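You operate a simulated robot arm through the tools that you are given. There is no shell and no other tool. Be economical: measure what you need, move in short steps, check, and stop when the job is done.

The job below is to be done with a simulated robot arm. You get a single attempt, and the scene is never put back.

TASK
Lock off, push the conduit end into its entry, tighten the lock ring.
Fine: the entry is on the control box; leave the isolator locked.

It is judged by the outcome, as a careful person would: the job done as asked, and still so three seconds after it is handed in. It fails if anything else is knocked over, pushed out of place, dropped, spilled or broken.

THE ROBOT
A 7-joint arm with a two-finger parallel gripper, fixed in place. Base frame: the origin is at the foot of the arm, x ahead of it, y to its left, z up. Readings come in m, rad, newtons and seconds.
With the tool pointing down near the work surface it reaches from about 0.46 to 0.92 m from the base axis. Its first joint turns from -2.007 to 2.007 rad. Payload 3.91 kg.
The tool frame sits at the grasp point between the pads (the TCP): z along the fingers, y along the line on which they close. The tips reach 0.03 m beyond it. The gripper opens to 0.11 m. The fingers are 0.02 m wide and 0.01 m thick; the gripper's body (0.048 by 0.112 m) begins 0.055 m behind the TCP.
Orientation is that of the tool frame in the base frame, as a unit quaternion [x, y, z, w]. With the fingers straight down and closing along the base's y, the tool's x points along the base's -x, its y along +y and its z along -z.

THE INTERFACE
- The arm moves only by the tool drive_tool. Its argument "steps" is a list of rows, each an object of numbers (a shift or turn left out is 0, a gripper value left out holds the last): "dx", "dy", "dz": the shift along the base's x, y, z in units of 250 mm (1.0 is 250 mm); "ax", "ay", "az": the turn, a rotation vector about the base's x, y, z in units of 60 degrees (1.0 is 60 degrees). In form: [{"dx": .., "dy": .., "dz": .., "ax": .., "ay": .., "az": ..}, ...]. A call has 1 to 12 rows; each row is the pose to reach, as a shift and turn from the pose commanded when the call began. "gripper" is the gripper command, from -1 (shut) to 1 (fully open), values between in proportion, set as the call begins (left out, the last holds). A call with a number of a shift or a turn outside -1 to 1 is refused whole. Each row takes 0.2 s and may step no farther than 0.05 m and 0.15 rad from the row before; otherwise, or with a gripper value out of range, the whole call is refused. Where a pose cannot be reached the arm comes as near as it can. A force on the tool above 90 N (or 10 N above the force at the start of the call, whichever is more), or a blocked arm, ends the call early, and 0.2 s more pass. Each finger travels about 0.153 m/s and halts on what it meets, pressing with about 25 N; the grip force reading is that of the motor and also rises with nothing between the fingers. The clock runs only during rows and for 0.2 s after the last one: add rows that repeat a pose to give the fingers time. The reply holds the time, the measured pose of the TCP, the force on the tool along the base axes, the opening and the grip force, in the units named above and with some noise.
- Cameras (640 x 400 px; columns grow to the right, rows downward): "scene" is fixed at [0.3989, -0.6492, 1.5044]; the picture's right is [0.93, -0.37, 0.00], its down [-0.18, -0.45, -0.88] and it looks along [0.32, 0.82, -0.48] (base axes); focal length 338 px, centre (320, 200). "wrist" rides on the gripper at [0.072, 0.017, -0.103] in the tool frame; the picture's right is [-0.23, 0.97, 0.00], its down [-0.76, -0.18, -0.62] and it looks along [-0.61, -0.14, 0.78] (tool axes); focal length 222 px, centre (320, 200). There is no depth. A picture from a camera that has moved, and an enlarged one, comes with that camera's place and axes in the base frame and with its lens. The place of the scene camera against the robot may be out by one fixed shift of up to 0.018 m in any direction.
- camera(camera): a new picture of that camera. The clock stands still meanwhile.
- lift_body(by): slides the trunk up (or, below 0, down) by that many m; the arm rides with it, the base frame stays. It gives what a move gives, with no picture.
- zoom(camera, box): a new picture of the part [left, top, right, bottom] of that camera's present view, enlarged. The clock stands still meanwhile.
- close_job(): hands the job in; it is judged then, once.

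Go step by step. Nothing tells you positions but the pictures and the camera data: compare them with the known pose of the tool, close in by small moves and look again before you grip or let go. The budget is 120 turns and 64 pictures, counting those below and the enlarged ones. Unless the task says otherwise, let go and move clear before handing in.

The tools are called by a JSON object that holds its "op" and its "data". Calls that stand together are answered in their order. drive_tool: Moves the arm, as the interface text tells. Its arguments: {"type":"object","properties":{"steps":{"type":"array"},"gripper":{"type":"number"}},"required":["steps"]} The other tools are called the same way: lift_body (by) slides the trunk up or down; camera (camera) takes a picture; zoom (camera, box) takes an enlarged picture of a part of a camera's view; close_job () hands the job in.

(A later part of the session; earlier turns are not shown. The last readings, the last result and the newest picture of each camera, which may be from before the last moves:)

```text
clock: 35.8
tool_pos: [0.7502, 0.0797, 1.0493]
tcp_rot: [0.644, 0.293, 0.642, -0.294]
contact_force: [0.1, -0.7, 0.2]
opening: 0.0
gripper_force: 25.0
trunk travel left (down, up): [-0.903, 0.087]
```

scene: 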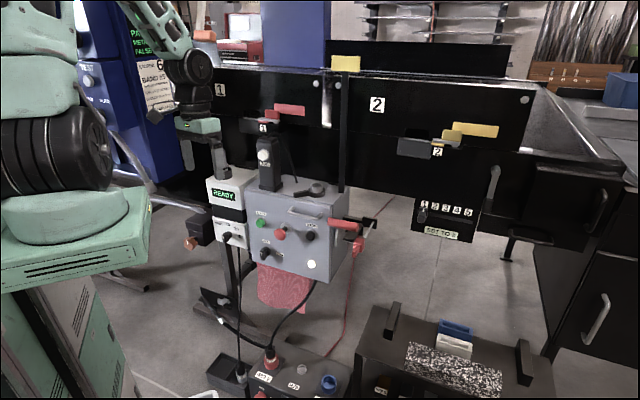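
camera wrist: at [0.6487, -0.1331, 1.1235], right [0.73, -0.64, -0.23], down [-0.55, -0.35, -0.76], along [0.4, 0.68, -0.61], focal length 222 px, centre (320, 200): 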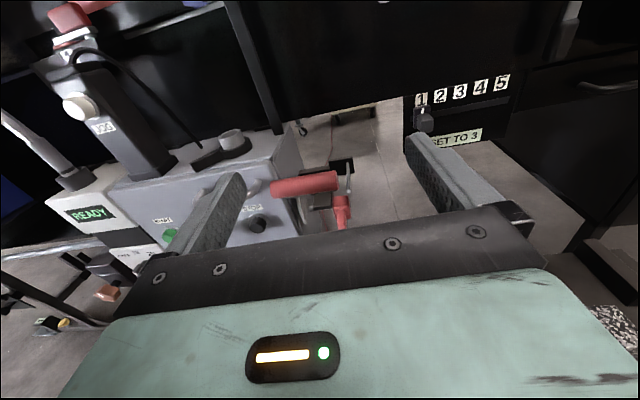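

{"op": "zoom", "data": {"camera": "wrist", "box": [180, 60, 460, 235]}}

{"op": "zoom", "data": {"camera": "scene", "box": [270, 160, 410, 270]}}

```text
2.29 times, centred on (320, 148) of wrist
camera zoom: at [0.695, -0.0093, 1.1233], right [0.73, -0.64, -0.23], down [-0.55, -0.35, -0.76], along [0.4, 0.68, -0.61], focal length 508 px, centre (320, 320)
```

zoom: 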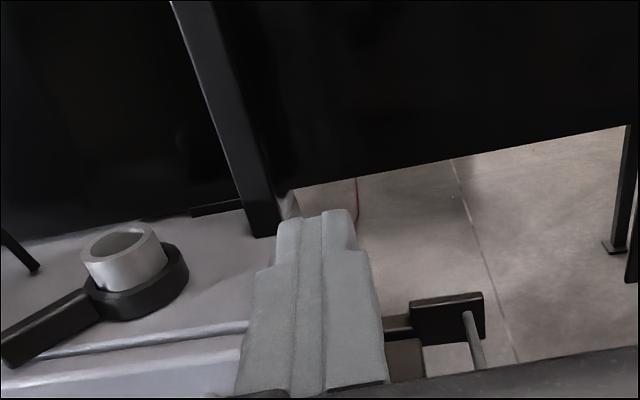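

```text
3.64 times, centred on (340, 215) of scene
camera zoom: at [0.3989, -0.6492, 1.5044], right [0.93, -0.37, 0.0], down [-0.18, -0.45, -0.88], along [0.32, 0.82, -0.48], focal length 1228 px, centre (247, 146)
```

zoom: 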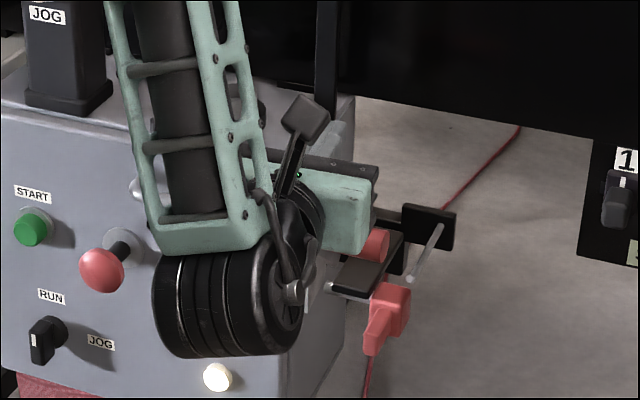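

The fingers are over the grip. I'll press down gently along its arc.

{"op": "drive_tool", "data": {"steps": [{"dz": -0.14}, {"dz": -0.196}, {"dz": -0.256, "dx": -0.013, "dy": -0.015}, {"dz": -0.316, "dx": -0.031, "dy": -0.036}, {"dz": -0.376, "dx": -0.047, "dy": -0.054}, {"dz": -0.436, "dx": -0.058, "dy": -0.066}]}}

{"op": "zoom", "data": {"camera": "scene", "box": [270, 160, 410, 270]}}

```text
clock: 37.2
tool_pos: [0.734, 0.0638, 0.9398]
tcp_rot: [0.645, 0.294, 0.641, -0.294]
contact_force: [-0.3, -0.5, 0.0]
opening: 0.0
gripper_force: 25.2
trunk travel left (down, up): [-0.903, 0.087]
```

```text
3.64 times, centred on (340, 215) of scene
camera zoom: at [0.3989, -0.6492, 1.5044], right [0.93, -0.37, 0.0], down [-0.18, -0.45, -0.88], along [0.32, 0.82, -0.48], focal length 1228 px, centre (247, 146)
```

zoom: 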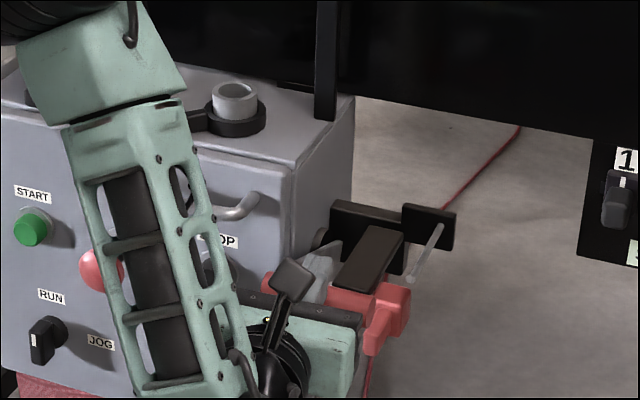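

The lever moves down freely. I'll continue in small steps until it reaches its stop.

{"op": "drive_tool", "data": {"steps": [{"dz": -0.04, "dx": -0.007, "dy": -0.008}, {"dz": -0.08, "dx": -0.012, "dy": -0.014}, {"dz": -0.12, "dx": -0.016, "dy": -0.018}, {"dz": -0.16, "dx": -0.018, "dy": -0.02}]}}

{"op": "drive_tool", "data": {"steps": [{"dz": -0.04, "dx": -0.002, "dy": -0.002}, {"dz": -0.08}, {"dz": -0.12}]}}

{"op": "zoom", "data": {"camera": "scene", "box": [270, 160, 410, 270]}}

```text
clock: 38.2
tool_pos: [0.7313, 0.0584, 0.9015]
tcp_rot: [0.644, 0.293, 0.642, -0.294]
contact_force: [-0.3, 0.1, 0.5]
opening: 0.0001
gripper_force: 25.1
trunk travel left (down, up): [-0.903, 0.087]
```

```text
clock: 39.0
tool_pos: [0.7298, 0.058, 0.8721]
tcp_rot: [0.645, 0.293, 0.642, -0.294]
contact_force: [-0.3, 1.1, -0.2]
opening: 0.0
gripper_force: 25.1
trunk travel left (down, up): [-0.903, 0.087]
```

```text
3.64 times, centred on (340, 215) of scene
camera zoom: at [0.3989, -0.6492, 1.5044], right [0.93, -0.37, 0.0], down [-0.18, -0.45, -0.88], along [0.32, 0.82, -0.48], focal length 1228 px, centre (247, 146)
```

zoom: 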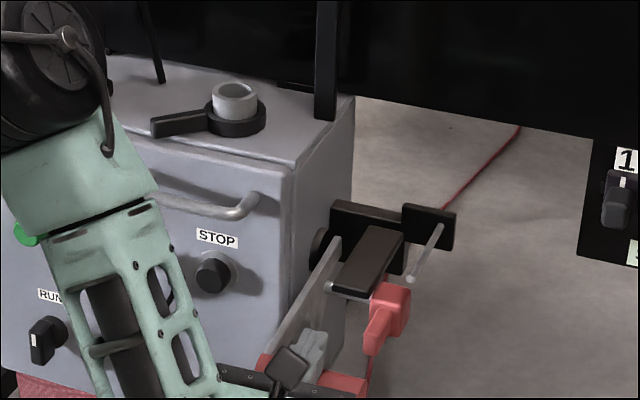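

{"op": "drive_tool", "data": {"steps": [{"dz": -0.04}, {"dz": -0.08, "dx": 0.002, "dy": 0.002}, {"dz": -0.12, "dx": 0.006, "dy": 0.007}]}}

{"op": "drive_tool", "data": {"steps": [{"dz": -0.04, "dx": 0.005, "dy": 0.006}, {"dz": -0.08, "dx": 0.011, "dy": 0.013}, {"dz": -0.12, "dx": 0.018, "dy": 0.02}]}}

```text
clock: 39.8
tool_pos: [0.7539, 0.0792, 0.8734]
tcp_rot: [0.622, 0.288, 0.663, -0.3]
contact_force: [-0.3, 0.4, -0.2]
opening: 0.0
gripper_force: 24.8
trunk travel left (down, up): [-0.903, 0.087]
```

```text
clock: 40.4
tool_pos: [0.7717, 0.0888, 0.8776]
tcp_rot: [0.618, 0.275, 0.672, -0.3]
contact_force: [-64.5, -25.0, -11.4]
opening: 0.0
gripper_force: 25.3
trunk travel left (down, up): [-0.903, 0.087]
stopped in row 3: the force on the tool passed its limit (the readings are from after the stop); the commanded pose is now the measured one
```

The arm hit its own low limit and slid forward into the bracket. I'll back off and use the trunk to go lower.

{"op": "drive_tool", "data": {"steps": [{"dx": -0.08, "dy": -0.09}, {"dx": -0.16, "dy": -0.18, "dz": 0.05}, {"dx": -0.24, "dy": -0.28, "dz": 0.08}]}}

{"op": "camera", "data": {"camera": "scene"}}

```text
clock: 41.4
tool_pos: [0.7766, 0.0132, 0.9765]
tcp_rot: [0.567, 0.231, 0.739, -0.281]
contact_force: [-0.5, -0.1, 0.0]
opening: 0.0001
gripper_force: 24.6
trunk travel left (down, up): [-0.903, 0.087]
stopped in row 3: the arm was blocked; the commanded pose is now the measured one
```

```text
21 pictures are left
```

scene: 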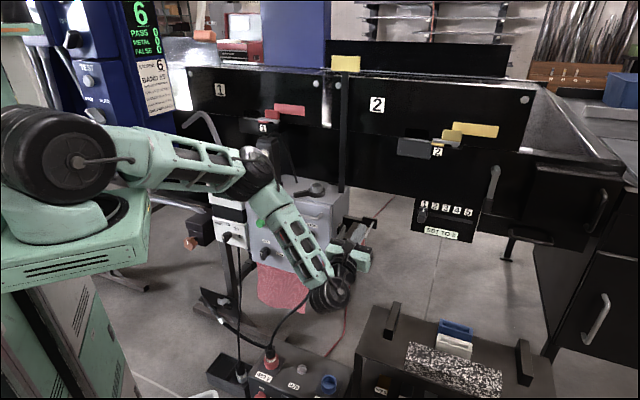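

{"op": "drive_tool", "data": {"steps": [{"dx": -0.06, "dy": -0.05, "dz": 0.08, "ax": -0.04, "ay": 0.046, "az": 0.025}, {"dx": -0.15, "dy": -0.12, "dz": 0.18, "ax": -0.08, "ay": 0.092, "az": 0.05}, {"dx": -0.22, "dy": -0.18, "dz": 0.28, "ax": -0.12, "ay": 0.138, "az": 0.075}, {"dx": -0.28, "dy": -0.2, "dz": 0.38, "ax": -0.158, "ay": 0.184, "az": 0.101}]}}

```text
clock: 42.2
tool_pos: [0.7508, 0.0082, 1.1073]
tcp_rot: [0.564, 0.245, 0.722, -0.317]
contact_force: [-0.1, 0.1, -0.2]
opening: 0.0
gripper_force: 25.1
trunk travel left (down, up): [-0.903, 0.087]
stopped in row 3: the arm was blocked; the commanded pose is now the measured one
```

{"op": "lift_body", "data": {"by": -0.1}}

{"op": "drive_tool", "data": {"steps": [{"dz": 0.1, "dx": -0.04, "dy": -0.05}, {"dz": 0.2, "dx": -0.08, "dy": -0.1}, {"dz": 0.3, "dx": -0.12, "dy": -0.15}]}}

```text
clock: 43.5
tool_pos: [0.7518, 0.0066, 1.0077]
tcp_rot: [0.563, 0.245, 0.723, -0.316]
contact_force: [0.5, -0.6, -0.5]
opening: 0.0001
gripper_force: 25.1
trunk travel left (down, up): [-0.803, 0.187]
```

```text
clock: 44.3
tool_pos: [0.7211, -0.0021, 1.1089]
tcp_rot: [0.533, 0.238, 0.735, -0.344]
contact_force: [0.3, 0.7, 0.1]
opening: 0.0
gripper_force: 25.2
trunk travel left (down, up): [-0.803, 0.187]
```

{"op": "lift_body", "data": {"by": -0.1}}

{"op": "drive_tool", "data": {"steps": [{"dz": 0.1, "ax": -0.04, "ay": 0.046, "az": 0.025}, {"dz": 0.2, "dx": -0.02, "dy": -0.03, "ax": -0.08, "ay": 0.092, "az": 0.05}, {"dz": 0.3, "dx": -0.04, "dy": -0.06, "ax": -0.12, "ay": 0.138, "az": 0.075}, {"dz": 0.3, "dx": -0.08, "dy": -0.1, "ax": -0.16, "ay": 0.184, "az": 0.1}]}}

```text
clock: 45.7
tool_pos: [0.7242, -0.0097, 1.0117]
tcp_rot: [0.533, 0.235, 0.739, -0.338]
contact_force: [-0.9, 0.0, 0.5]
opening: 0.0003
gripper_force: 24.8
trunk travel left (down, up): [-0.703, 0.287]
```

```text
clock: 46.3
tool_pos: [0.6923, 0.0716, 1.0986]
tcp_rot: [0.518, 0.297, 0.681, -0.424]
contact_force: [0.1, -0.4, 0.6]
opening: 0.0001
gripper_force: 25.9
trunk travel left (down, up): [-0.703, 0.287]
stopped in row 3: the arm was blocked; the commanded pose is now the measured one
```

{"op": "camera", "data": {"camera": "scene"}}

```text
20 pictures are left
```

scene: 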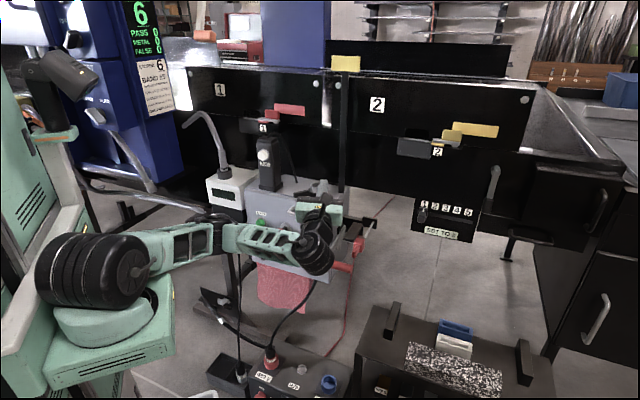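

The READY display has gone blank, so the isolator is off. I'll zoom on the lever and lock.

{"op": "zoom", "data": {"camera": "scene", "box": [310, 200, 390, 285]}}

```text
4.71 times, centred on (350, 242) of scene
camera zoom: at [0.3989, -0.6492, 1.5044], right [0.93, -0.37, 0.0], down [-0.18, -0.45, -0.88], along [0.32, 0.82, -0.48], focal length 1590 px, centre (179, 0)
```

zoom: 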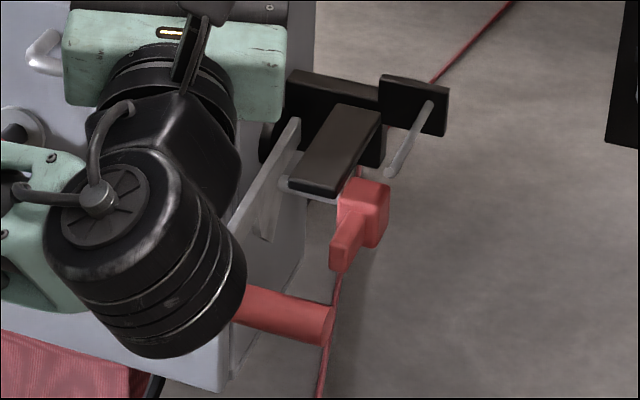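

The lever is at its low (off) position and the lock's bolt lines up beside the plate. I'll reposition with the tool pitched about 30° down, which is an easier posture, then grip the lock's tab.

{"op": "drive_tool", "data": {"gripper": -0.1, "steps": [{"ax": -0.11, "ay": 0.069, "az": -0.033, "dx": 0.02, "dy": -0.06, "dz": 0.02}, {"ax": -0.22, "ay": 0.138, "az": -0.066, "dx": 0.04, "dy": -0.12, "dz": 0.04}, {"ax": -0.33, "ay": 0.207, "az": -0.099, "dx": 0.06, "dy": -0.18, "dz": 0.04}, {"ax": -0.44, "ay": 0.276, "az": -0.131, "dx": 0.08, "dy": -0.24, "dz": 0.04}, {"ax": -0.55, "ay": 0.345, "az": -0.164, "dx": 0.1, "dy": -0.3, "dz": 0.04}, {"ax": -0.662, "ay": 0.415, "az": -0.197, "dx": 0.106, "dy": -0.3, "dz": 0.04}]}}

```text
clock: 46.9
tool_pos: [0.6464, 0.1567, 1.1588]
tcp_rot: [0.522, 0.365, 0.61, -0.471]
contact_force: [-0.5, -0.6, -1.0]
opening: 0.0495
gripper_force: 0.0
trunk travel left (down, up): [-0.703, 0.287]
stopped in row 2: the arm was blocked; the commanded pose is now the measured one
```

{"op": "lift_body", "data": {"by": 0.15}}

```text
clock: 48.7
tool_pos: [0.6468, 0.1567, 1.3097]
tcp_rot: [0.523, 0.365, 0.611, -0.469]
contact_force: [0.0, 0.4, 0.2]
opening: 0.0496
gripper_force: 0.0
trunk travel left (down, up): [-0.853, 0.137]
```

{"op": "drive_tool", "data": {"steps": [{"ax": -0.103, "ay": 0.05, "az": -0.061, "dy": -0.1}, {"ax": -0.206, "ay": 0.1, "az": -0.122, "dy": -0.2}]}}

```text
clock: 49.2
tool_pos: [0.5719, 0.2012, 1.3883]
tcp_rot: [0.494, 0.406, 0.575, -0.51]
contact_force: [0.0, 0.1, 1.0]
opening: 0.0494
gripper_force: 0.0
trunk travel left (down, up): [-0.853, 0.137]
stopped in row 2: the arm was blocked; the commanded pose is now the measured one
```

{"op": "drive_tool", "data": {"steps": [{"dy": -0.1}]}}

{"op": "drive_tool", "data": {"steps": [{"dy": -0.1}, {"dy": -0.2}]}}

```text
clock: 49.6
tool_pos: [0.5606, 0.1814, 1.406]
tcp_rot: [0.471, 0.404, 0.58, -0.528]
contact_force: [-1.1, 0.5, -0.1]
opening: 0.0495
gripper_force: 0.0
trunk travel left (down, up): [-0.853, 0.137]
```

```text
clock: 50.2
tool_pos: [0.5116, 0.1888, 1.4283]
tcp_rot: [-0.415, -0.435, -0.553, 0.577]
contact_force: [0.6, 0.5, -0.5]
opening: 0.0496
gripper_force: 0.0
trunk travel left (down, up): [-0.853, 0.137]
stopped in row 2: the arm was blocked; the commanded pose is now the measured one
```

{"op": "drive_tool", "data": {"steps": [{"ax": -0.1}, {"ax": -0.2}]}}

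{"op": "camera", "data": {"camera": "scene"}}

```text
clock: 50.8
tool_pos: [0.428, 0.2397, 1.4511]
tcp_rot: [-0.389, -0.529, -0.46, 0.598]
contact_force: [0.2, 0.7, 0.4]
opening: 0.0496
gripper_force: 0.0
trunk travel left (down, up): [-0.853, 0.137]
stopped in row 2: the arm was blocked; the commanded pose is now the measured one
```

```text
18 pictures are left
```

scene: 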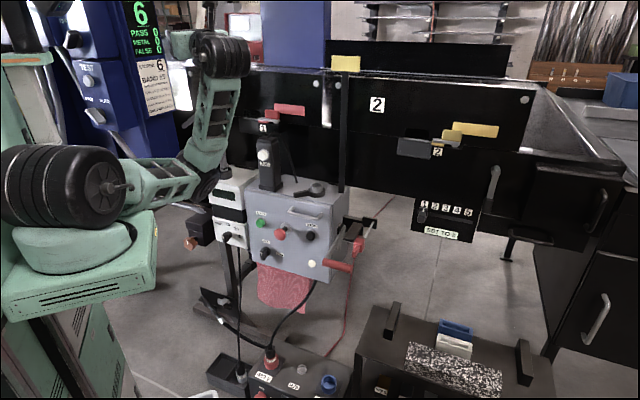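

The elbow has folded low, so I'll retrace the earlier path to bring it back up. First I'll raise the trunk, then move out.

{"op": "lift_body", "data": {"by": 0.047}}

{"op": "drive_tool", "data": {"steps": [{"dx": 0.14, "dy": -0.06, "dz": -0.08, "ax": 0.008, "ay": 0.01, "az": -0.09}, {"dx": 0.29, "dy": -0.11, "dz": -0.17, "ax": 0.016, "ay": 0.02, "az": -0.18}, {"dx": 0.43, "dy": -0.17, "dz": -0.26, "ax": 0.024, "ay": 0.03, "az": -0.27}, {"dx": 0.58, "dy": -0.22, "dz": -0.36, "ax": 0.032, "ay": 0.04, "az": -0.36}, {"dx": 0.73, "dy": -0.28, "dz": -0.46, "ax": 0.04, "ay": 0.05, "az": -0.45}, {"dx": 0.876, "dy": -0.332, "dz": -0.56, "ax": 0.048, "ay": 0.063, "az": -0.551}]}}

```text
clock: 51.7
tool_pos: [0.4293, 0.2407, 1.4984]
tcp_rot: [-0.389, -0.53, -0.459, 0.598]
contact_force: [0.0, 0.4, 0.1]
opening: 0.0497
gripper_force: 0.2
trunk travel left (down, up): [-0.9, 0.09]
```

```text
clock: 52.7
tool_pos: [0.5519, 0.1758, 1.4805]
tcp_rot: [0.417, 0.419, 0.601, -0.538]
contact_force: [0.1, -0.1, 0.4]
opening: 0.0495
gripper_force: 0.0
trunk travel left (down, up): [-0.9, 0.09]
stopped in row 4: the arm was blocked; the commanded pose is now the measured one
```

{"op": "drive_tool", "data": {"steps": [{"dx": 0.1, "dy": -0.02, "dz": -0.12, "ax": -0.023, "ay": 0.028, "az": -0.054}, {"dx": 0.19, "dy": -0.04, "dz": -0.24, "ax": -0.047, "ay": 0.057, "az": -0.108}, {"dx": 0.29, "dy": -0.06, "dz": -0.36, "ax": -0.07, "ay": 0.085, "az": -0.163}, {"dx": 0.38, "dy": -0.076, "dz": -0.48, "ax": -0.094, "ay": 0.114, "az": -0.217}]}}

```text
clock: 53.7
tool_pos: [0.6452, 0.1492, 1.4179]
tcp_rot: [0.478, 0.346, 0.646, -0.484]
contact_force: [-0.3, 0.8, -0.1]
opening: 0.0497
gripper_force: 0.0
trunk travel left (down, up): [-0.9, 0.09]
```

{"op": "drive_tool", "data": {"steps": [{"dx": 0.05, "dy": -0.11, "dz": -0.13, "az": -0.068}, {"dx": 0.1, "dy": -0.21, "dz": -0.27, "az": -0.136}, {"dx": 0.16, "dy": -0.32, "dz": -0.41, "az": -0.2}, {"dx": 0.21, "dy": -0.43, "dz": -0.55, "az": -0.27}, {"dx": 0.26, "dy": -0.54, "dz": -0.69, "az": -0.34}, {"dx": 0.316, "dy": -0.64, "dz": -0.83, "az": -0.407}]}}

```text
clock: 54.1
tool_pos: [0.6501, 0.1363, 1.4125]
tcp_rot: [0.475, 0.332, 0.66, -0.478]
contact_force: [0.1, -0.2, 0.1]
opening: 0.0495
gripper_force: 0.0
trunk travel left (down, up): [-0.9, 0.09]
stopped in row 1: the arm was blocked; the commanded pose is now the measured one
```

{"op": "drive_tool", "data": {"steps": [{"dy": -0.04, "dz": -0.05}, {"dx": 0.02, "dy": -0.08, "dz": -0.1}, {"dx": 0.04, "dy": -0.12, "dz": -0.15, "az": -0.03}, {"dx": 0.06, "dy": -0.16, "dz": -0.2, "az": -0.06}]}}

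{"op": "camera", "data": {"camera": "scene"}}

```text
clock: 55.1
tool_pos: [0.6629, 0.0938, 1.3785]
tcp_rot: [0.47, 0.313, 0.685, -0.461]
contact_force: [-0.8, 0.1, -0.2]
opening: 0.0495
gripper_force: 0.1
trunk travel left (down, up): [-0.9, 0.09]
```

```text
17 pictures are left
```

scene: 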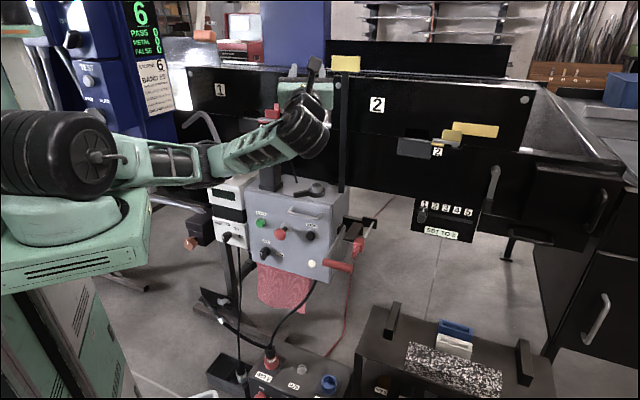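

Slow steps track well, so I'll continue out and down slowly.

{"op": "drive_tool", "data": {"steps": [{"dx": 0.02, "dy": -0.04, "dz": -0.07, "az": -0.02}, {"dx": 0.04, "dy": -0.08, "dz": -0.14, "az": -0.04}, {"dx": 0.06, "dy": -0.12, "dz": -0.21, "az": -0.06}, {"dx": 0.08, "dy": -0.16, "dz": -0.28, "az": -0.08}, {"dx": 0.1, "dy": -0.2, "dz": -0.35, "az": -0.1}, {"dx": 0.12, "dy": -0.24, "dz": -0.42, "az": -0.12}, {"dx": 0.14, "dy": -0.28, "dz": -0.49, "az": -0.14}, {"dx": 0.16, "dy": -0.32, "dz": -0.56, "az": -0.16}, {"dx": 0.18, "dy": -0.36, "dz": -0.63, "az": -0.18}, {"dx": 0.2, "dy": -0.4, "dz": -0.7, "az": -0.2}]}}

```text
clock: 56.5
tool_pos: [0.6974, 0.0441, 1.3161]
tcp_rot: [0.45, 0.261, 0.736, -0.434]
contact_force: [0.1, 0.9, 0.6]
opening: 0.0494
gripper_force: 0.0
trunk travel left (down, up): [-0.9, 0.09]
stopped in row 7: the arm was blocked; the commanded pose is now the measured one
```

{"op": "drive_tool", "data": {"steps": [{"ax": -0.035, "ay": 0.02}, {"ax": -0.07, "ay": 0.04}, {"ax": -0.105, "ay": 0.06}, {"ax": -0.14, "ay": 0.08}, {"ax": -0.175, "ay": 0.1}, {"ax": -0.21, "ay": 0.12}]}}

```text
clock: 57.9
tool_pos: [0.6845, 0.0788, 1.3406]
tcp_rot: [0.507, 0.318, 0.674, -0.433]
contact_force: [-0.3, -0.6, 1.7]
opening: 0.0496
gripper_force: 0.2
trunk travel left (down, up): [-0.9, 0.09]
```

{"op": "drive_tool", "data": {"steps": [{"ax": -0.04, "ay": 0.028}, {"ax": -0.08, "ay": 0.056}, {"ax": -0.12, "ay": 0.084}, {"ax": -0.16, "ay": 0.112}, {"ax": -0.2, "ay": 0.14}, {"ax": -0.24, "ay": 0.168}, {"ax": -0.28, "ay": 0.196}, {"ax": -0.32, "ay": 0.224}, {"ax": -0.36, "ay": 0.252}, {"ax": -0.4, "ay": 0.28}]}}

```text
clock: 58.5
tool_pos: [0.6659, 0.116, 1.3657]
tcp_rot: [0.502, 0.345, 0.648, -0.457]
contact_force: [0.1, -0.1, 0.6]
opening: 0.0491
gripper_force: 0.0
trunk travel left (down, up): [-0.9, 0.09]
stopped in row 2: the arm was blocked; the commanded pose is now the measured one
```

The wrist is near its bend limit in this posture. I'll relieve it by yawing the tool toward the arm's own direction.

{"op": "drive_tool", "data": {"steps": [{"az": -0.07, "dy": -0.03}, {"az": -0.14, "dy": -0.06}, {"az": -0.21, "dy": -0.09}, {"az": -0.28, "dy": -0.12}, {"az": -0.35, "dy": -0.16}, {"az": -0.42, "dy": -0.2}, {"az": -0.49, "dy": -0.24}, {"az": -0.56, "dy": -0.28}, {"az": -0.63, "dy": -0.32}, {"az": -0.7, "dy": -0.36}]}}

```text
clock: 60.7
tool_pos: [0.6721, 0.0266, 1.3597]
tcp_rot: [0.597, 0.143, 0.765, -0.193]
contact_force: [0.0, -0.2, 0.0]
opening: 0.0497
gripper_force: 0.0
out of reach, approached as far as the arm can: row 10
trunk travel left (down, up): [-0.9, 0.09]
```

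{"op": "drive_tool", "data": {"steps": [{"ax": -0.02, "ay": 0.05, "az": -0.03, "dy": -0.04}, {"ax": -0.04, "ay": 0.1, "az": -0.06, "dy": -0.08}, {"ax": -0.06, "ay": 0.15, "az": -0.09, "dy": -0.12}, {"ax": -0.08, "ay": 0.2, "az": -0.12, "dy": -0.16}, {"ax": -0.1, "ay": 0.25, "az": -0.15, "dy": -0.2}, {"ax": -0.12, "ay": 0.3, "az": -0.18, "dy": -0.24}, {"ax": -0.14, "ay": 0.35, "az": -0.21, "dy": -0.28}, {"ax": -0.16, "ay": 0.4, "az": -0.24, "dy": -0.32}]}}

```text
clock: 62.5
tool_pos: [0.6853, -0.0534, 1.3643]
tcp_rot: [0.77, 0.087, 0.628, -0.071]
contact_force: [0.2, -0.9, 0.9]
opening: 0.0499
gripper_force: 0.2
out of reach, approached as far as the arm can: row 1, 2, 3, 4, 5, 6, 7, 8
trunk travel left (down, up): [-0.9, 0.09]
```

{"op": "drive_tool", "data": {"steps": [{"ay": 0.07, "dx": 0.03}, {"ay": 0.14, "dx": 0.06}, {"ay": 0.21, "dx": 0.09, "dz": -0.02}, {"ay": 0.28, "dx": 0.1, "dz": -0.04}, {"ay": 0.35, "dx": 0.1, "dz": -0.06}, {"ay": 0.42, "dx": 0.1, "dz": -0.1}, {"ay": 0.49, "dx": 0.1, "dz": -0.14}, {"ay": 0.56, "dx": 0.1, "dz": -0.18}]}}

{"op": "camera", "data": {"camera": "scene"}}

```text
clock: 64.3
tool_pos: [0.7107, -0.0512, 1.3204]
tcp_rot: [0.918, 0.063, 0.38, -0.093]
contact_force: [0.3, -0.1, -0.9]
opening: 0.0495
gripper_force: 0.0
trunk travel left (down, up): [-0.9, 0.09]
```

```text
16 pictures are left
```

scene: 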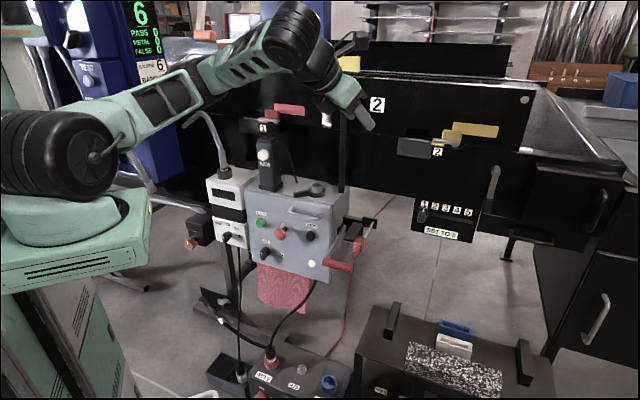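

The arm is back in a healthy posture with nothing disturbed. Now I'll aim the tool 45° down at the box front, above the lock.

{"op": "drive_tool", "data": {"gripper": 0.0, "steps": [{"ax": -0.014, "ay": -0.006, "az": 0.079, "dx": 0.02, "dy": 0.03, "dz": -0.11}, {"ax": -0.028, "ay": -0.013, "az": 0.159, "dx": 0.04, "dy": 0.06, "dz": -0.22}, {"ax": -0.042, "ay": -0.019, "az": 0.238, "dx": 0.06, "dy": 0.09, "dz": -0.33}, {"ax": -0.056, "ay": -0.026, "az": 0.317, "dx": 0.08, "dy": 0.12, "dz": -0.44}, {"ax": -0.07, "ay": -0.032, "az": 0.397, "dx": 0.1, "dy": 0.15, "dz": -0.55}, {"ax": -0.083, "ay": -0.038, "az": 0.476, "dx": 0.12, "dy": 0.18, "dz": -0.66}, {"ax": -0.097, "ay": -0.045, "az": 0.556, "dx": 0.14, "dy": 0.21, "dz": -0.77}, {"ax": -0.111, "ay": -0.051, "az": 0.635, "dx": 0.16, "dy": 0.24, "dz": -0.88}]}}

```text
clock: 66.1
tool_pos: [0.7493, 0.0081, 1.0988]
tcp_rot: [0.841, 0.384, 0.348, -0.158]
contact_force: [-0.2, 0.4, 0.1]
opening: 0.0549
gripper_force: 0.1
trunk travel left (down, up): [-0.9, 0.09]
```

{"op": "zoom", "data": {"camera": "wrist", "box": [200, 60, 440, 230]}}

```text
2.35 times, centred on (320, 145) of wrist
camera zoom: at [0.7488, -0.0184, 1.2247], right [0.63, -0.76, -0.16], down [-0.78, -0.62, -0.1], along [-0.02, 0.18, -0.98], focal length 523 px, centre (320, 329)
```

zoom: 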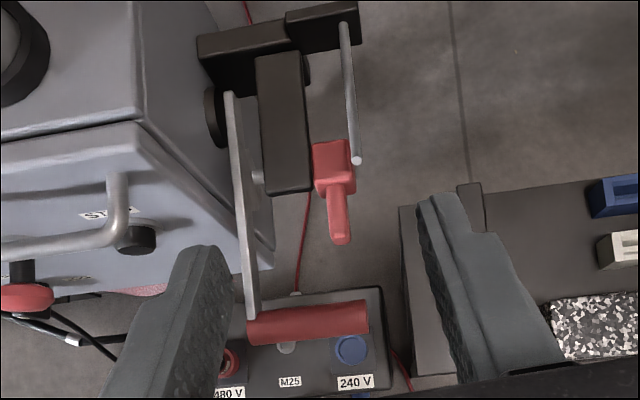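

The view is clear. The lock's tab is at about (0.815, 0.092, 0.855). I'll approach along the tool axis with a moderate opening.

{"op": "drive_tool", "data": {"gripper": -0.2, "steps": [{"dx": 0.016, "dy": 0.025, "dz": -0.14}, {"dx": 0.032, "dy": 0.05, "dz": -0.28}, {"dx": 0.048, "dy": 0.075, "dz": -0.42}, {"dx": 0.064, "dy": 0.1, "dz": -0.55}, {"dx": 0.081, "dy": 0.126, "dz": -0.685}, {"dx": 0.13, "dy": 0.183, "dz": -0.76}, {"dx": 0.175, "dy": 0.235, "dz": -0.83}, {"dx": 0.21, "dy": 0.276, "dz": -0.885}]}}

{"op": "zoom", "data": {"camera": "wrist", "box": [200, 60, 440, 230]}}

```text
clock: 67.9
tool_pos: [0.8036, 0.0771, 0.8801]
tcp_rot: [0.841, 0.383, 0.347, -0.158]
contact_force: [0.1, 0.9, -1.1]
opening: 0.0441
gripper_force: 0.0
trunk travel left (down, up): [-0.9, 0.09]
```

```text
2.35 times, centred on (320, 145) of wrist
camera zoom: at [0.8025, 0.0498, 1.0045], right [0.63, -0.76, -0.16], down [-0.78, -0.62, -0.1], along [-0.03, 0.18, -0.98], focal length 523 px, centre (320, 329)
```

zoom: 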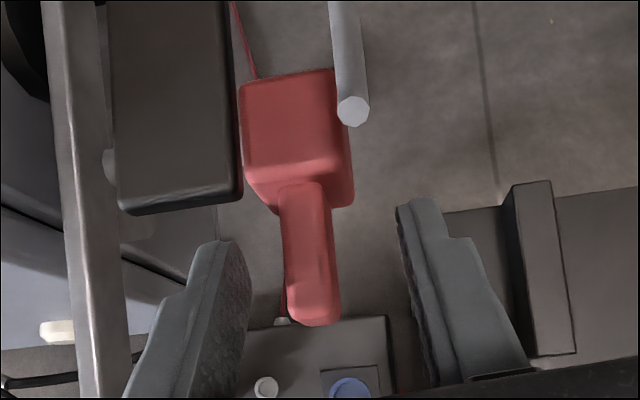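

{"op": "drive_tool", "data": {"steps": [{"dx": -0.012, "dy": 0.01, "dz": -0.03}, {"dx": -0.012, "dy": 0.01, "dz": -0.055}]}}

{"op": "drive_tool", "data": {"gripper": -1, "steps": [{"dz": 0.0}, {"dz": 0.0}, {"dz": 0.0}]}}

{"op": "zoom", "data": {"camera": "wrist", "box": [200, 60, 440, 230]}}

```text
clock: 68.5
tool_pos: [0.8008, 0.0785, 0.865]
tcp_rot: [0.841, 0.383, 0.349, -0.157]
contact_force: [0.7, -0.4, -1.1]
opening: 0.0439
gripper_force: 0.2
trunk travel left (down, up): [-0.9, 0.09]
```

```text
clock: 69.3
tool_pos: [0.8008, 0.0803, 0.8649]
tcp_rot: [0.841, 0.385, 0.347, -0.159]
contact_force: [-12.7, 7.9, -3.3]
opening: 0.0155
gripper_force: 45.1
trunk travel left (down, up): [-0.9, 0.09]
```

```text
2.35 times, centred on (320, 145) of wrist
camera zoom: at [0.7986, 0.0531, 0.9899], right [0.63, -0.76, -0.16], down [-0.78, -0.62, -0.1], along [-0.03, 0.19, -0.98], focal length 523 px, centre (320, 329)
```

zoom: 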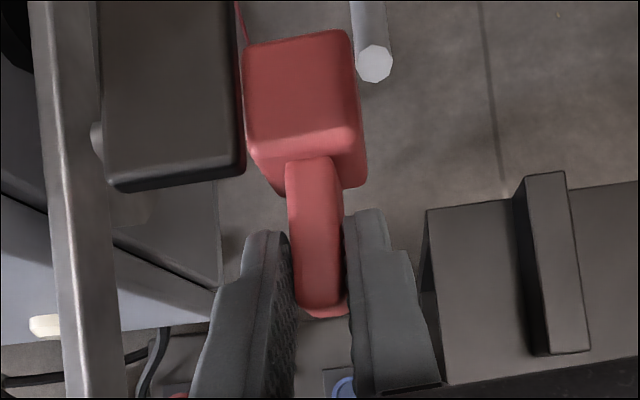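

The tab is gripped. I'll slide the lock toward the lever plate in small steps.

{"op": "drive_tool", "data": {"steps": [{"dx": -0.015, "dy": 0.013}, {"dx": -0.03, "dy": 0.026}, {"dx": -0.045, "dy": 0.039}, {"dx": -0.06, "dy": 0.052}]}}

```text
clock: 70.3
tool_pos: [0.7946, 0.0831, 0.8658]
tcp_rot: [0.844, 0.378, 0.35, -0.148]
contact_force: [65.4, -26.6, -14.9]
opening: 0.0147
gripper_force: 45.2
trunk travel left (down, up): [-0.9, 0.09]
```

{"op": "zoom", "data": {"camera": "wrist", "box": [200, 60, 440, 230]}}

```text
2.35 times, centred on (320, 145) of wrist
camera zoom: at [0.7909, 0.0578, 0.9914], right [0.62, -0.77, -0.15], down [-0.79, -0.61, -0.1], along [-0.01, 0.18, -0.98], focal length 523 px, centre (320, 329)
```

zoom: 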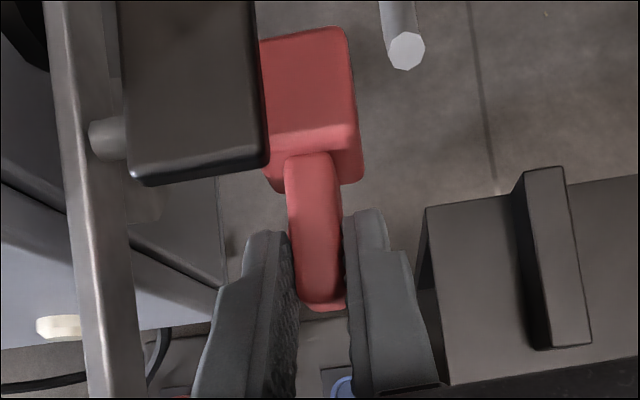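

The bolt tip is meeting solid plate, so the lever is probably not fully down. I'll return the lock to where it was, release it, and press the lever further.

{"op": "drive_tool", "data": {"steps": [{"dx": 0.03, "dy": -0.026}, {"dx": 0.06, "dy": -0.052}]}}

{"op": "drive_tool", "data": {"gripper": -0.2, "steps": [{"dz": 0.0}, {"dz": 0.0}, {"dx": -0.09, "dy": -0.1, "dz": 0.14}, {"dx": -0.15, "dy": -0.18, "dz": 0.24}, {"dx": -0.2, "dy": -0.24, "dz": 0.36}]}}

{"op": "zoom", "data": {"camera": "wrist", "box": [200, 60, 440, 230]}}

```text
clock: 70.9
tool_pos: [0.7968, 0.08, 0.8657]
tcp_rot: [0.84, 0.386, 0.346, -0.161]
contact_force: [-24.3, -12.2, 25.7]
opening: 0.0154
gripper_force: 44.9
trunk travel left (down, up): [-0.9, 0.09]
```

```text
clock: 72.1
tool_pos: [0.7508, 0.0195, 0.9559]
tcp_rot: [0.841, 0.383, 0.348, -0.158]
contact_force: [-0.4, -0.1, 0.0]
opening: 0.0441
gripper_force: 0.1
trunk travel left (down, up): [-0.9, 0.09]
```

```text
2.35 times, centred on (320, 145) of wrist
camera zoom: at [0.7505, -0.0082, 1.0811], right [0.63, -0.76, -0.16], down [-0.78, -0.62, -0.1], along [-0.03, 0.18, -0.98], focal length 523 px, centre (320, 329)
```

zoom: 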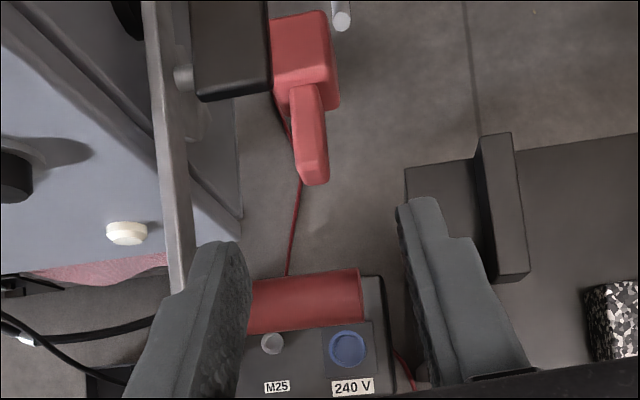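

The lever sits at about −14° and hasn't reached its stop. I'll press the grip further down with closed fingertips.

{"op": "drive_tool", "data": {"gripper": -1, "steps": [{"dx": -0.06, "dy": 0.055}, {"dx": -0.121, "dy": 0.111, "dz": -0.02}, {"dx": -0.121, "dy": 0.111, "dz": -0.15}, {"dx": -0.121, "dy": 0.111, "dz": -0.28}]}}

{"op": "drive_tool", "data": {"steps": [{"dz": -0.06}, {"dx": 0.016, "dy": 0.018, "dz": -0.116}, {"dx": 0.029, "dy": 0.033, "dz": -0.188}]}}

{"op": "zoom", "data": {"camera": "wrist", "box": [200, 60, 440, 230]}}

```text
clock: 73.1
tool_pos: [0.7204, 0.046, 0.8843]
tcp_rot: [0.841, 0.383, 0.349, -0.157]
contact_force: [-0.2, -0.9, -0.8]
opening: 0.0
gripper_force: 24.9
trunk travel left (down, up): [-0.9, 0.09]
```

```text
clock: 73.9
tool_pos: [0.728, 0.0557, 0.8381]
tcp_rot: [0.841, 0.384, 0.348, -0.158]
contact_force: [0.7, 0.0, -0.5]
opening: 0.0
gripper_force: 25.3
trunk travel left (down, up): [-0.9, 0.09]
```

```text
2.35 times, centred on (320, 145) of wrist
camera zoom: at [0.727, 0.028, 0.963], right [0.63, -0.76, -0.16], down [-0.78, -0.62, -0.1], along [-0.02, 0.18, -0.98], focal length 523 px, centre (320, 329)
```

zoom: 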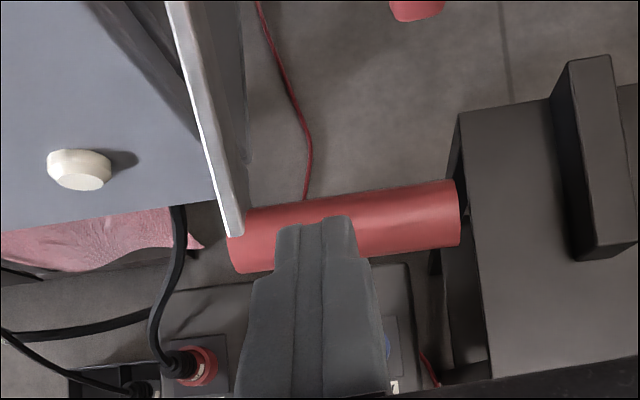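

{"op": "drive_tool", "data": {"steps": [{"dx": 0.01, "dy": 0.012, "dz": -0.032}, {"dx": 0.021, "dy": 0.024, "dz": -0.064}, {"dx": 0.033, "dy": 0.038, "dz": -0.096}, {"dx": 0.045, "dy": 0.052, "dz": -0.128}]}}

{"op": "drive_tool", "data": {"steps": [{"dx": 0.014, "dy": 0.016, "dz": -0.028}, {"dx": 0.028, "dy": 0.032, "dz": -0.056}, {"dx": 0.042, "dy": 0.048, "dz": -0.08}]}}

{"op": "zoom", "data": {"camera": "scene", "box": [300, 195, 400, 285]}}

```text
clock: 74.9
tool_pos: [0.7381, 0.0683, 0.8069]
tcp_rot: [0.841, 0.383, 0.349, -0.158]
contact_force: [-0.1, 0.1, 0.6]
opening: 0.0
gripper_force: 24.8
trunk travel left (down, up): [-0.9, 0.09]
```

```text
clock: 75.7
tool_pos: [0.7498, 0.0781, 0.7893]
tcp_rot: [0.841, 0.383, 0.349, -0.157]
contact_force: [-28.4, -13.1, 38.3]
opening: 0.0
gripper_force: 25.1
trunk travel left (down, up): [-0.9, 0.09]
```

```text
4.44 times, centred on (350, 240) of scene
camera zoom: at [0.3989, -0.6492, 1.5044], right [0.93, -0.37, 0.0], down [-0.18, -0.45, -0.88], along [0.32, 0.82, -0.48], focal length 1501 px, centre (187, 22)
```

zoom: 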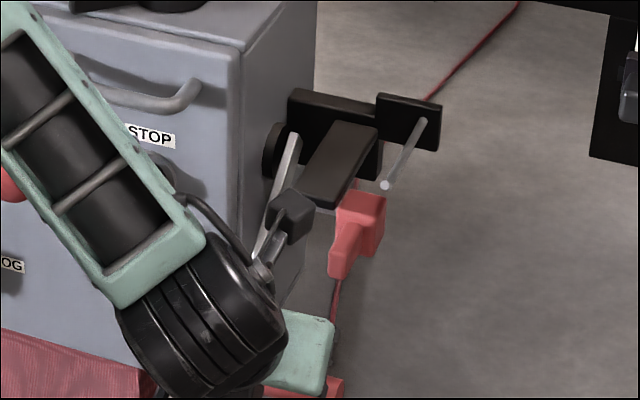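

The lever has hit its stop. I'll back out and return to hover at the lock tab.

{"op": "drive_tool", "data": {"steps": [{"dx": -0.05, "dy": -0.06, "dz": 0.08}, {"dx": -0.1, "dy": -0.115, "dz": 0.155}, {"dx": -0.148, "dy": -0.171, "dz": 0.26}, {"dx": -0.148, "dy": -0.171, "dz": 0.41}, {"dx": -0.1, "dy": -0.171, "dz": 0.54}, {"dx": 0.0, "dy": -0.165, "dz": 0.58}, {"dx": 0.04, "dy": -0.163, "dz": 0.55}]}}

{"op": "drive_tool", "data": {"gripper": -0.2, "steps": [{"dz": 0}, {"dz": 0}]}}

{"op": "zoom", "data": {"camera": "wrist", "box": [200, 60, 440, 230]}}

```text
clock: 77.3
tool_pos: [0.7591, 0.0395, 0.9229]
tcp_rot: [0.841, 0.383, 0.349, -0.157]
contact_force: [0.2, -0.1, 0.2]
opening: 0.0002
gripper_force: 24.5
trunk travel left (down, up): [-0.9, 0.09]
```

```text
clock: 77.9
tool_pos: [0.7596, 0.0403, 0.9237]
tcp_rot: [0.841, 0.384, 0.348, -0.158]
contact_force: [0.7, -0.1, 0.2]
opening: 0.044
gripper_force: 0.1
trunk travel left (down, up): [-0.9, 0.09]
```

```text
2.35 times, centred on (320, 145) of wrist
camera zoom: at [0.7585, 0.0127, 1.0487], right [0.63, -0.76, -0.16], down [-0.78, -0.62, -0.1], along [-0.03, 0.18, -0.98], focal length 523 px, centre (320, 329)
```

zoom: 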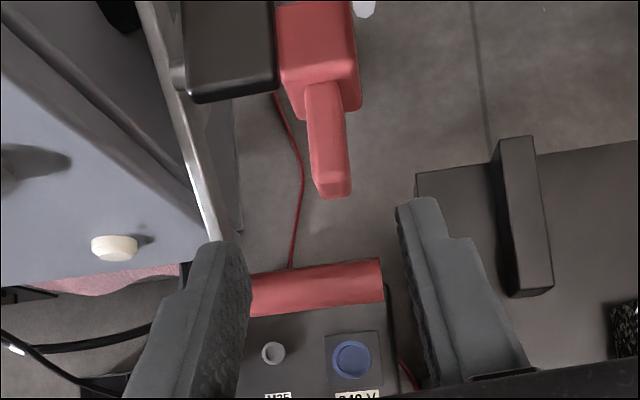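

{"op": "drive_tool", "data": {"steps": [{"dx": 0.06, "dy": 0.062, "dz": -0.08}, {"dx": 0.11, "dy": 0.112, "dz": -0.16}, {"dx": 0.156, "dy": 0.159, "dz": -0.235}]}}

{"op": "drive_tool", "data": {"gripper": -1, "steps": [{"dz": 0.0}, {"dz": 0.0}, {"dz": 0.0}]}}

{"op": "drive_tool", "data": {"steps": [{"dx": -0.015, "dy": 0.013}, {"dx": -0.03, "dy": 0.026}, {"dx": -0.045, "dy": 0.039}, {"dx": -0.06, "dy": 0.052}, {"dx": -0.075, "dy": 0.065}]}}

```text
clock: 78.7
tool_pos: [0.7983, 0.0783, 0.8644]
tcp_rot: [0.841, 0.384, 0.348, -0.158]
contact_force: [0.5, 0.4, 0.5]
opening: 0.0439
gripper_force: 0.1
trunk travel left (down, up): [-0.9, 0.09]
```

```text
clock: 79.5
tool_pos: [0.7993, 0.0795, 0.8633]
tcp_rot: [0.842, 0.382, 0.348, -0.156]
contact_force: [2.3, 2.0, -3.5]
opening: 0.0151
gripper_force: 45.0
trunk travel left (down, up): [-0.9, 0.09]
```

```text
clock: 80.7
tool_pos: [0.7805, 0.0961, 0.8633]
tcp_rot: [0.841, 0.383, 0.349, -0.157]
contact_force: [15.9, 11.1, -13.8]
opening: 0.0153
gripper_force: 44.8
trunk travel left (down, up): [-0.9, 0.09]
```

The bolt is sliding through now. I'll continue to its stop.

{"op": "drive_tool", "data": {"steps": [{"dx": -0.015, "dy": 0.013}, {"dx": -0.03, "dy": 0.026}, {"dx": -0.045, "dy": 0.039}]}}

```text
clock: 81.5
tool_pos: [0.7767, 0.0946, 0.8662]
tcp_rot: [0.844, 0.377, 0.352, -0.147]
contact_force: [70.2, -29.6, -10.2]
opening: 0.0147
gripper_force: 45.1
trunk travel left (down, up): [-0.9, 0.09]
```

{"op": "drive_tool", "data": {"steps": [{"dx": 0.02, "dy": -0.017}, {"dx": 0.036, "dy": -0.032}]}}

{"op": "zoom", "data": {"camera": "wrist", "box": [200, 60, 440, 230]}}

```text
clock: 82.1
tool_pos: [0.7771, 0.0941, 0.8644]
tcp_rot: [0.842, 0.382, 0.349, -0.154]
contact_force: [15.0, -26.7, 17.0]
opening: 0.0148
gripper_force: 45.5
trunk travel left (down, up): [-0.9, 0.09]
```

```text
2.35 times, centred on (320, 145) of wrist
camera zoom: at [0.7761, 0.0674, 0.9914], right [0.63, -0.76, -0.15], down [-0.78, -0.62, -0.1], along [-0.02, 0.18, -0.98], focal length 523 px, centre (320, 329)
```

zoom: 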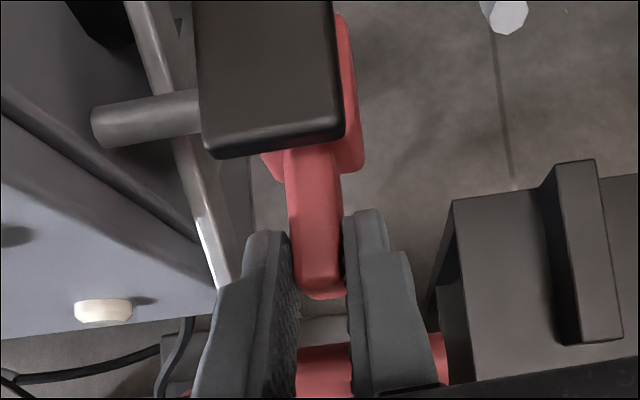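

The bolt now sits across the lever, so the isolator is locked off. I'll let go, back away, and head toward the conduit.

{"op": "drive_tool", "data": {"gripper": -0.2, "steps": [{"dz": 0}, {"dz": 0}, {"dx": -0.074, "dy": -0.085, "dz": 0.113}, {"dx": -0.15, "dy": -0.17, "dz": 0.23}, {"dx": -0.22, "dy": -0.25, "dz": 0.36}, {"dx": -0.26, "dy": -0.3, "dz": 0.52}, {"dx": -0.3, "dy": -0.34, "dz": 0.68}]}}

```text
clock: 83.7
tool_pos: [0.7007, 0.0113, 1.0349]
tcp_rot: [0.841, 0.383, 0.347, -0.157]
contact_force: [0.4, 0.2, -0.6]
opening: 0.0439
gripper_force: 0.0
trunk travel left (down, up): [-0.9, 0.09]
```

{"op": "drive_tool", "data": {"gripper": 0.15, "steps": [{"dx": -0.08, "dy": 0.08, "dz": 0.06, "ax": 0.03, "ay": -0.027}, {"dx": -0.17, "dy": 0.17, "dz": 0.12, "ax": 0.06, "ay": -0.054}, {"dx": -0.26, "dy": 0.26, "dz": 0.18, "ax": 0.09, "ay": -0.08}, {"dx": -0.35, "dy": 0.35, "dz": 0.24, "ax": 0.12, "ay": -0.105}, {"dx": -0.44, "dy": 0.44, "dz": 0.3, "ax": 0.15, "ay": -0.13}, {"dx": -0.53, "dy": 0.53, "dz": 0.34, "ax": 0.17, "ay": -0.15}, {"dx": -0.6, "dy": 0.6, "dz": 0.34, "ax": 0.189, "ay": -0.164}]}}

```text
clock: 85.3
tool_pos: [0.5549, 0.1629, 1.1208]
tcp_rot: [0.788, 0.359, 0.455, -0.207]
contact_force: [0.4, -0.4, -0.5]
opening: 0.063
gripper_force: 0.0
trunk travel left (down, up): [-0.9, 0.09]
```

{"op": "drive_tool", "data": {"steps": [{"dx": -0.06, "dy": 0.09}, {"dx": -0.12, "dy": 0.18}, {"dx": -0.18, "dy": 0.27}, {"dx": -0.24, "dy": 0.36}, {"dx": -0.3, "dy": 0.45}, {"dx": -0.36, "dy": 0.54}, {"dx": -0.42, "dy": 0.63}]}}

```text
clock: 86.4
tool_pos: [0.5537, 0.2013, 1.1181]
tcp_rot: [0.818, 0.288, 0.471, -0.161]
contact_force: [0.4, -0.9, 1.2]
opening: 0.0634
gripper_force: 0.0
trunk travel left (down, up): [-0.9, 0.09]
stopped in row 5: the arm was blocked; the commanded pose is now the measured one
```

The pitch-30 pose folds the arm too tightly here. I'll return to the proven 45° pitch and come in from above and in front.

{"op": "drive_tool", "data": {"steps": [{"ax": -0.03, "ay": 0.03, "az": 0.03, "dz": 0.06}, {"ax": -0.06, "ay": 0.065, "az": 0.06, "dz": 0.14}, {"ax": -0.1, "ay": 0.11, "az": 0.1, "dz": 0.23}, {"ax": -0.13, "ay": 0.145, "az": 0.135, "dz": 0.32}, {"ax": -0.164, "ay": 0.18, "az": 0.171, "dz": 0.42}]}}

```text
clock: 87.2
tool_pos: [0.5615, 0.1567, 1.1169]
tcp_rot: [0.851, 0.375, 0.362, -0.066]
contact_force: [0.8, 0.9, -0.6]
opening: 0.0631
gripper_force: 0.0
trunk travel left (down, up): [-0.9, 0.09]
stopped in row 4: the arm was blocked; the commanded pose is now the measured one
```

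{"op": "drive_tool", "data": {"steps": [{"dx": 0.08, "dy": -0.08, "ax": 0.03, "ay": 0.02, "az": 0.02}, {"dx": 0.16, "dy": -0.16, "ax": 0.06, "ay": 0.04, "az": 0.04}, {"dx": 0.24, "dy": -0.24, "dz": 0.05, "ax": 0.09, "ay": 0.06, "az": 0.06}, {"dx": 0.32, "dy": -0.32, "dz": 0.12, "ax": 0.12, "ay": 0.07, "az": 0.075}, {"dx": 0.4, "dy": -0.38, "dz": 0.2, "ax": 0.136, "ay": 0.079, "az": 0.086}]}}

```text
clock: 88.4
tool_pos: [0.6593, 0.0637, 1.1689]
tcp_rot: [0.84, 0.383, 0.349, -0.16]
contact_force: [0.4, 0.7, 0.3]
opening: 0.0629
gripper_force: 0.1
trunk travel left (down, up): [-0.9, 0.09]
```

{"op": "drive_tool", "data": {"steps": [{"dx": 0.04, "dy": 0.06, "dz": 0.1}, {"dx": 0.06, "dy": 0.14, "dz": 0.22}, {"dx": 0.06, "dy": 0.24, "dz": 0.34}, {"dx": 0.03, "dy": 0.35, "dz": 0.45}, {"dx": -0.03, "dy": 0.46, "dz": 0.55}, {"dx": -0.1, "dy": 0.57, "dz": 0.62}, {"dx": -0.14, "dy": 0.66, "dz": 0.64}]}}

```text
clock: 90.0
tool_pos: [0.6259, 0.2286, 1.3297]
tcp_rot: [0.84, 0.382, 0.351, -0.162]
contact_force: [0.4, 0.6, 0.5]
opening: 0.0633
gripper_force: 0.0
trunk travel left (down, up): [-0.9, 0.09]
```

{"op": "drive_tool", "data": {"steps": [{"dx": -0.08, "dy": 0.12}, {"dx": -0.16, "dy": 0.24}, {"dx": -0.24, "dy": 0.36}, {"dx": -0.32, "dy": 0.48, "dz": -0.03}, {"dx": -0.42, "dy": 0.6, "dz": -0.06}, {"dx": -0.54, "dy": 0.72, "dz": -0.1}]}}

{"op": "camera", "data": {"camera": "wrist"}}

```text
clock: 91.4
tool_pos: [0.51, 0.398, 1.3174]
tcp_rot: [0.844, 0.362, 0.358, -0.167]
contact_force: [0.6, -0.3, -0.1]
opening: 0.063
gripper_force: 0.1
trunk travel left (down, up): [-0.9, 0.09]
```

```text
6 pictures are left
camera wrist: at [0.5074, 0.3663, 1.4424], right [0.6, -0.78, -0.19], down [-0.8, -0.59, -0.12], along [-0.02, 0.22, -0.97], focal length 222 px, centre (320, 200)
```

wrist: 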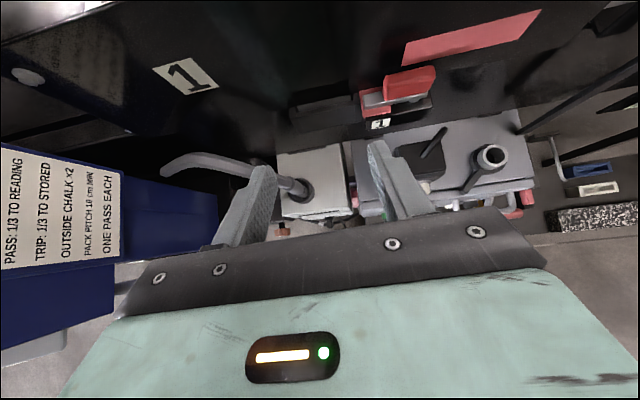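

The conduit's ferrule axis is at about (0.487, 0.511) around z 1.075. I'll descend in front of it to a hover.

{"op": "drive_tool", "data": {"steps": [{"dx": -0.03, "dy": 0.03, "dz": -0.12}, {"dx": -0.08, "dy": 0.09, "dz": -0.25}, {"dx": -0.13, "dy": 0.15, "dz": -0.38}, {"dx": -0.18, "dy": 0.2, "dz": -0.5}, {"dx": -0.21, "dy": 0.25, "dz": -0.62}, {"dx": -0.23, "dy": 0.27, "dz": -0.72}]}}

```text
clock: 92.8
tool_pos: [0.4328, 0.4758, 1.1238]
tcp_rot: [0.84, 0.381, 0.351, -0.16]
contact_force: [-0.6, 0.2, 0.4]
opening: 0.0633
gripper_force: 0.1
trunk travel left (down, up): [-0.9, 0.09]
```

{"op": "drive_tool", "data": {"steps": [{"dx": 0.03, "dy": -0.025}, {"dx": 0.054, "dy": -0.047}]}}

{"op": "zoom", "data": {"camera": "wrist", "box": [180, 60, 460, 235]}}

```text
clock: 93.4
tool_pos: [0.4464, 0.4631, 1.1228]
tcp_rot: [0.84, 0.381, 0.35, -0.161]
contact_force: [-0.6, -0.1, 0.0]
opening: 0.0634
gripper_force: 0.0
trunk travel left (down, up): [-0.9, 0.09]
```

```text
2.29 times, centred on (320, 148) of wrist
camera zoom: at [0.4453, 0.4361, 1.2483], right [0.63, -0.76, -0.16], down [-0.78, -0.62, -0.1], along [-0.02, 0.19, -0.98], focal length 508 px, centre (320, 320)
```

zoom: 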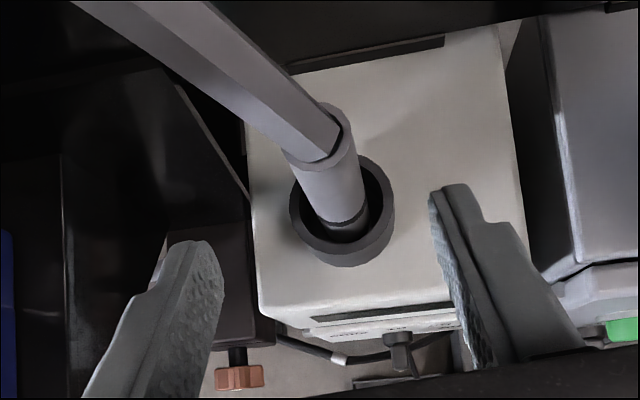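

The ferrule stands vertical at (0.488, 0.505). I'm moving in to grip it.

{"op": "drive_tool", "data": {"steps": [{"dx": 0.055, "dy": 0.055, "dz": -0.073}, {"dx": 0.11, "dy": 0.11, "dz": -0.146}, {"dx": 0.166, "dy": 0.166, "dz": -0.22}]}}

{"op": "drive_tool", "data": {"gripper": -1, "steps": [{"dz": 0.0}, {"dz": 0.0}, {"dz": 0.0}]}}

```text
clock: 94.2
tool_pos: [0.4875, 0.5069, 1.0682]
tcp_rot: [0.84, 0.382, 0.352, -0.16]
contact_force: [0.1, -0.8, 0.7]
opening: 0.0634
gripper_force: 0.0
trunk travel left (down, up): [-0.9, 0.09]
```

```text
clock: 95.0
tool_pos: [0.4876, 0.5061, 1.0688]
tcp_rot: [0.84, 0.382, 0.35, -0.161]
contact_force: [0.1, -0.1, 0.6]
opening: 0.025
gripper_force: 24.8
trunk travel left (down, up): [-0.9, 0.09]
```

{"op": "drive_tool", "data": {"steps": [{"dz": 0.05}, {"dz": 0.1}, {"dz": 0.18}, {"dz": 0.26}, {"dz": 0.36}]}}

```text
clock: 96.2
tool_pos: [0.4878, 0.5064, 1.1589]
tcp_rot: [0.84, 0.383, 0.35, -0.161]
contact_force: [0.9, 0.0, -1.9]
opening: 0.0253
gripper_force: 24.7
trunk travel left (down, up): [-0.9, 0.09]
```

The conduit is free and lifted. I'll carry it up and over the JOG pendant toward the entry.

{"op": "drive_tool", "data": {"steps": [{"dz": 0.13, "dy": -0.02}, {"dz": 0.26, "dy": -0.05}, {"dz": 0.39, "dx": 0.0, "dy": -0.1}, {"dz": 0.52, "dx": 0.02, "dy": -0.18}, {"dz": 0.64, "dx": 0.05, "dy": -0.28}, {"dz": 0.68, "dx": 0.09, "dy": -0.42}, {"dz": 0.68, "dx": 0.16, "dy": -0.56}, {"dz": 0.68, "dx": 0.25, "dy": -0.7}, {"dz": 0.68, "dx": 0.35, "dy": -0.84}, {"dz": 0.68, "dx": 0.45, "dy": -0.98}]}}

```text
clock: 98.4
tool_pos: [0.5996, 0.2629, 1.3298]
tcp_rot: [0.84, 0.383, 0.35, -0.16]
contact_force: [-1.0, 0.9, -1.5]
opening: 0.0251
gripper_force: 25.0
trunk travel left (down, up): [-0.9, 0.09]
```

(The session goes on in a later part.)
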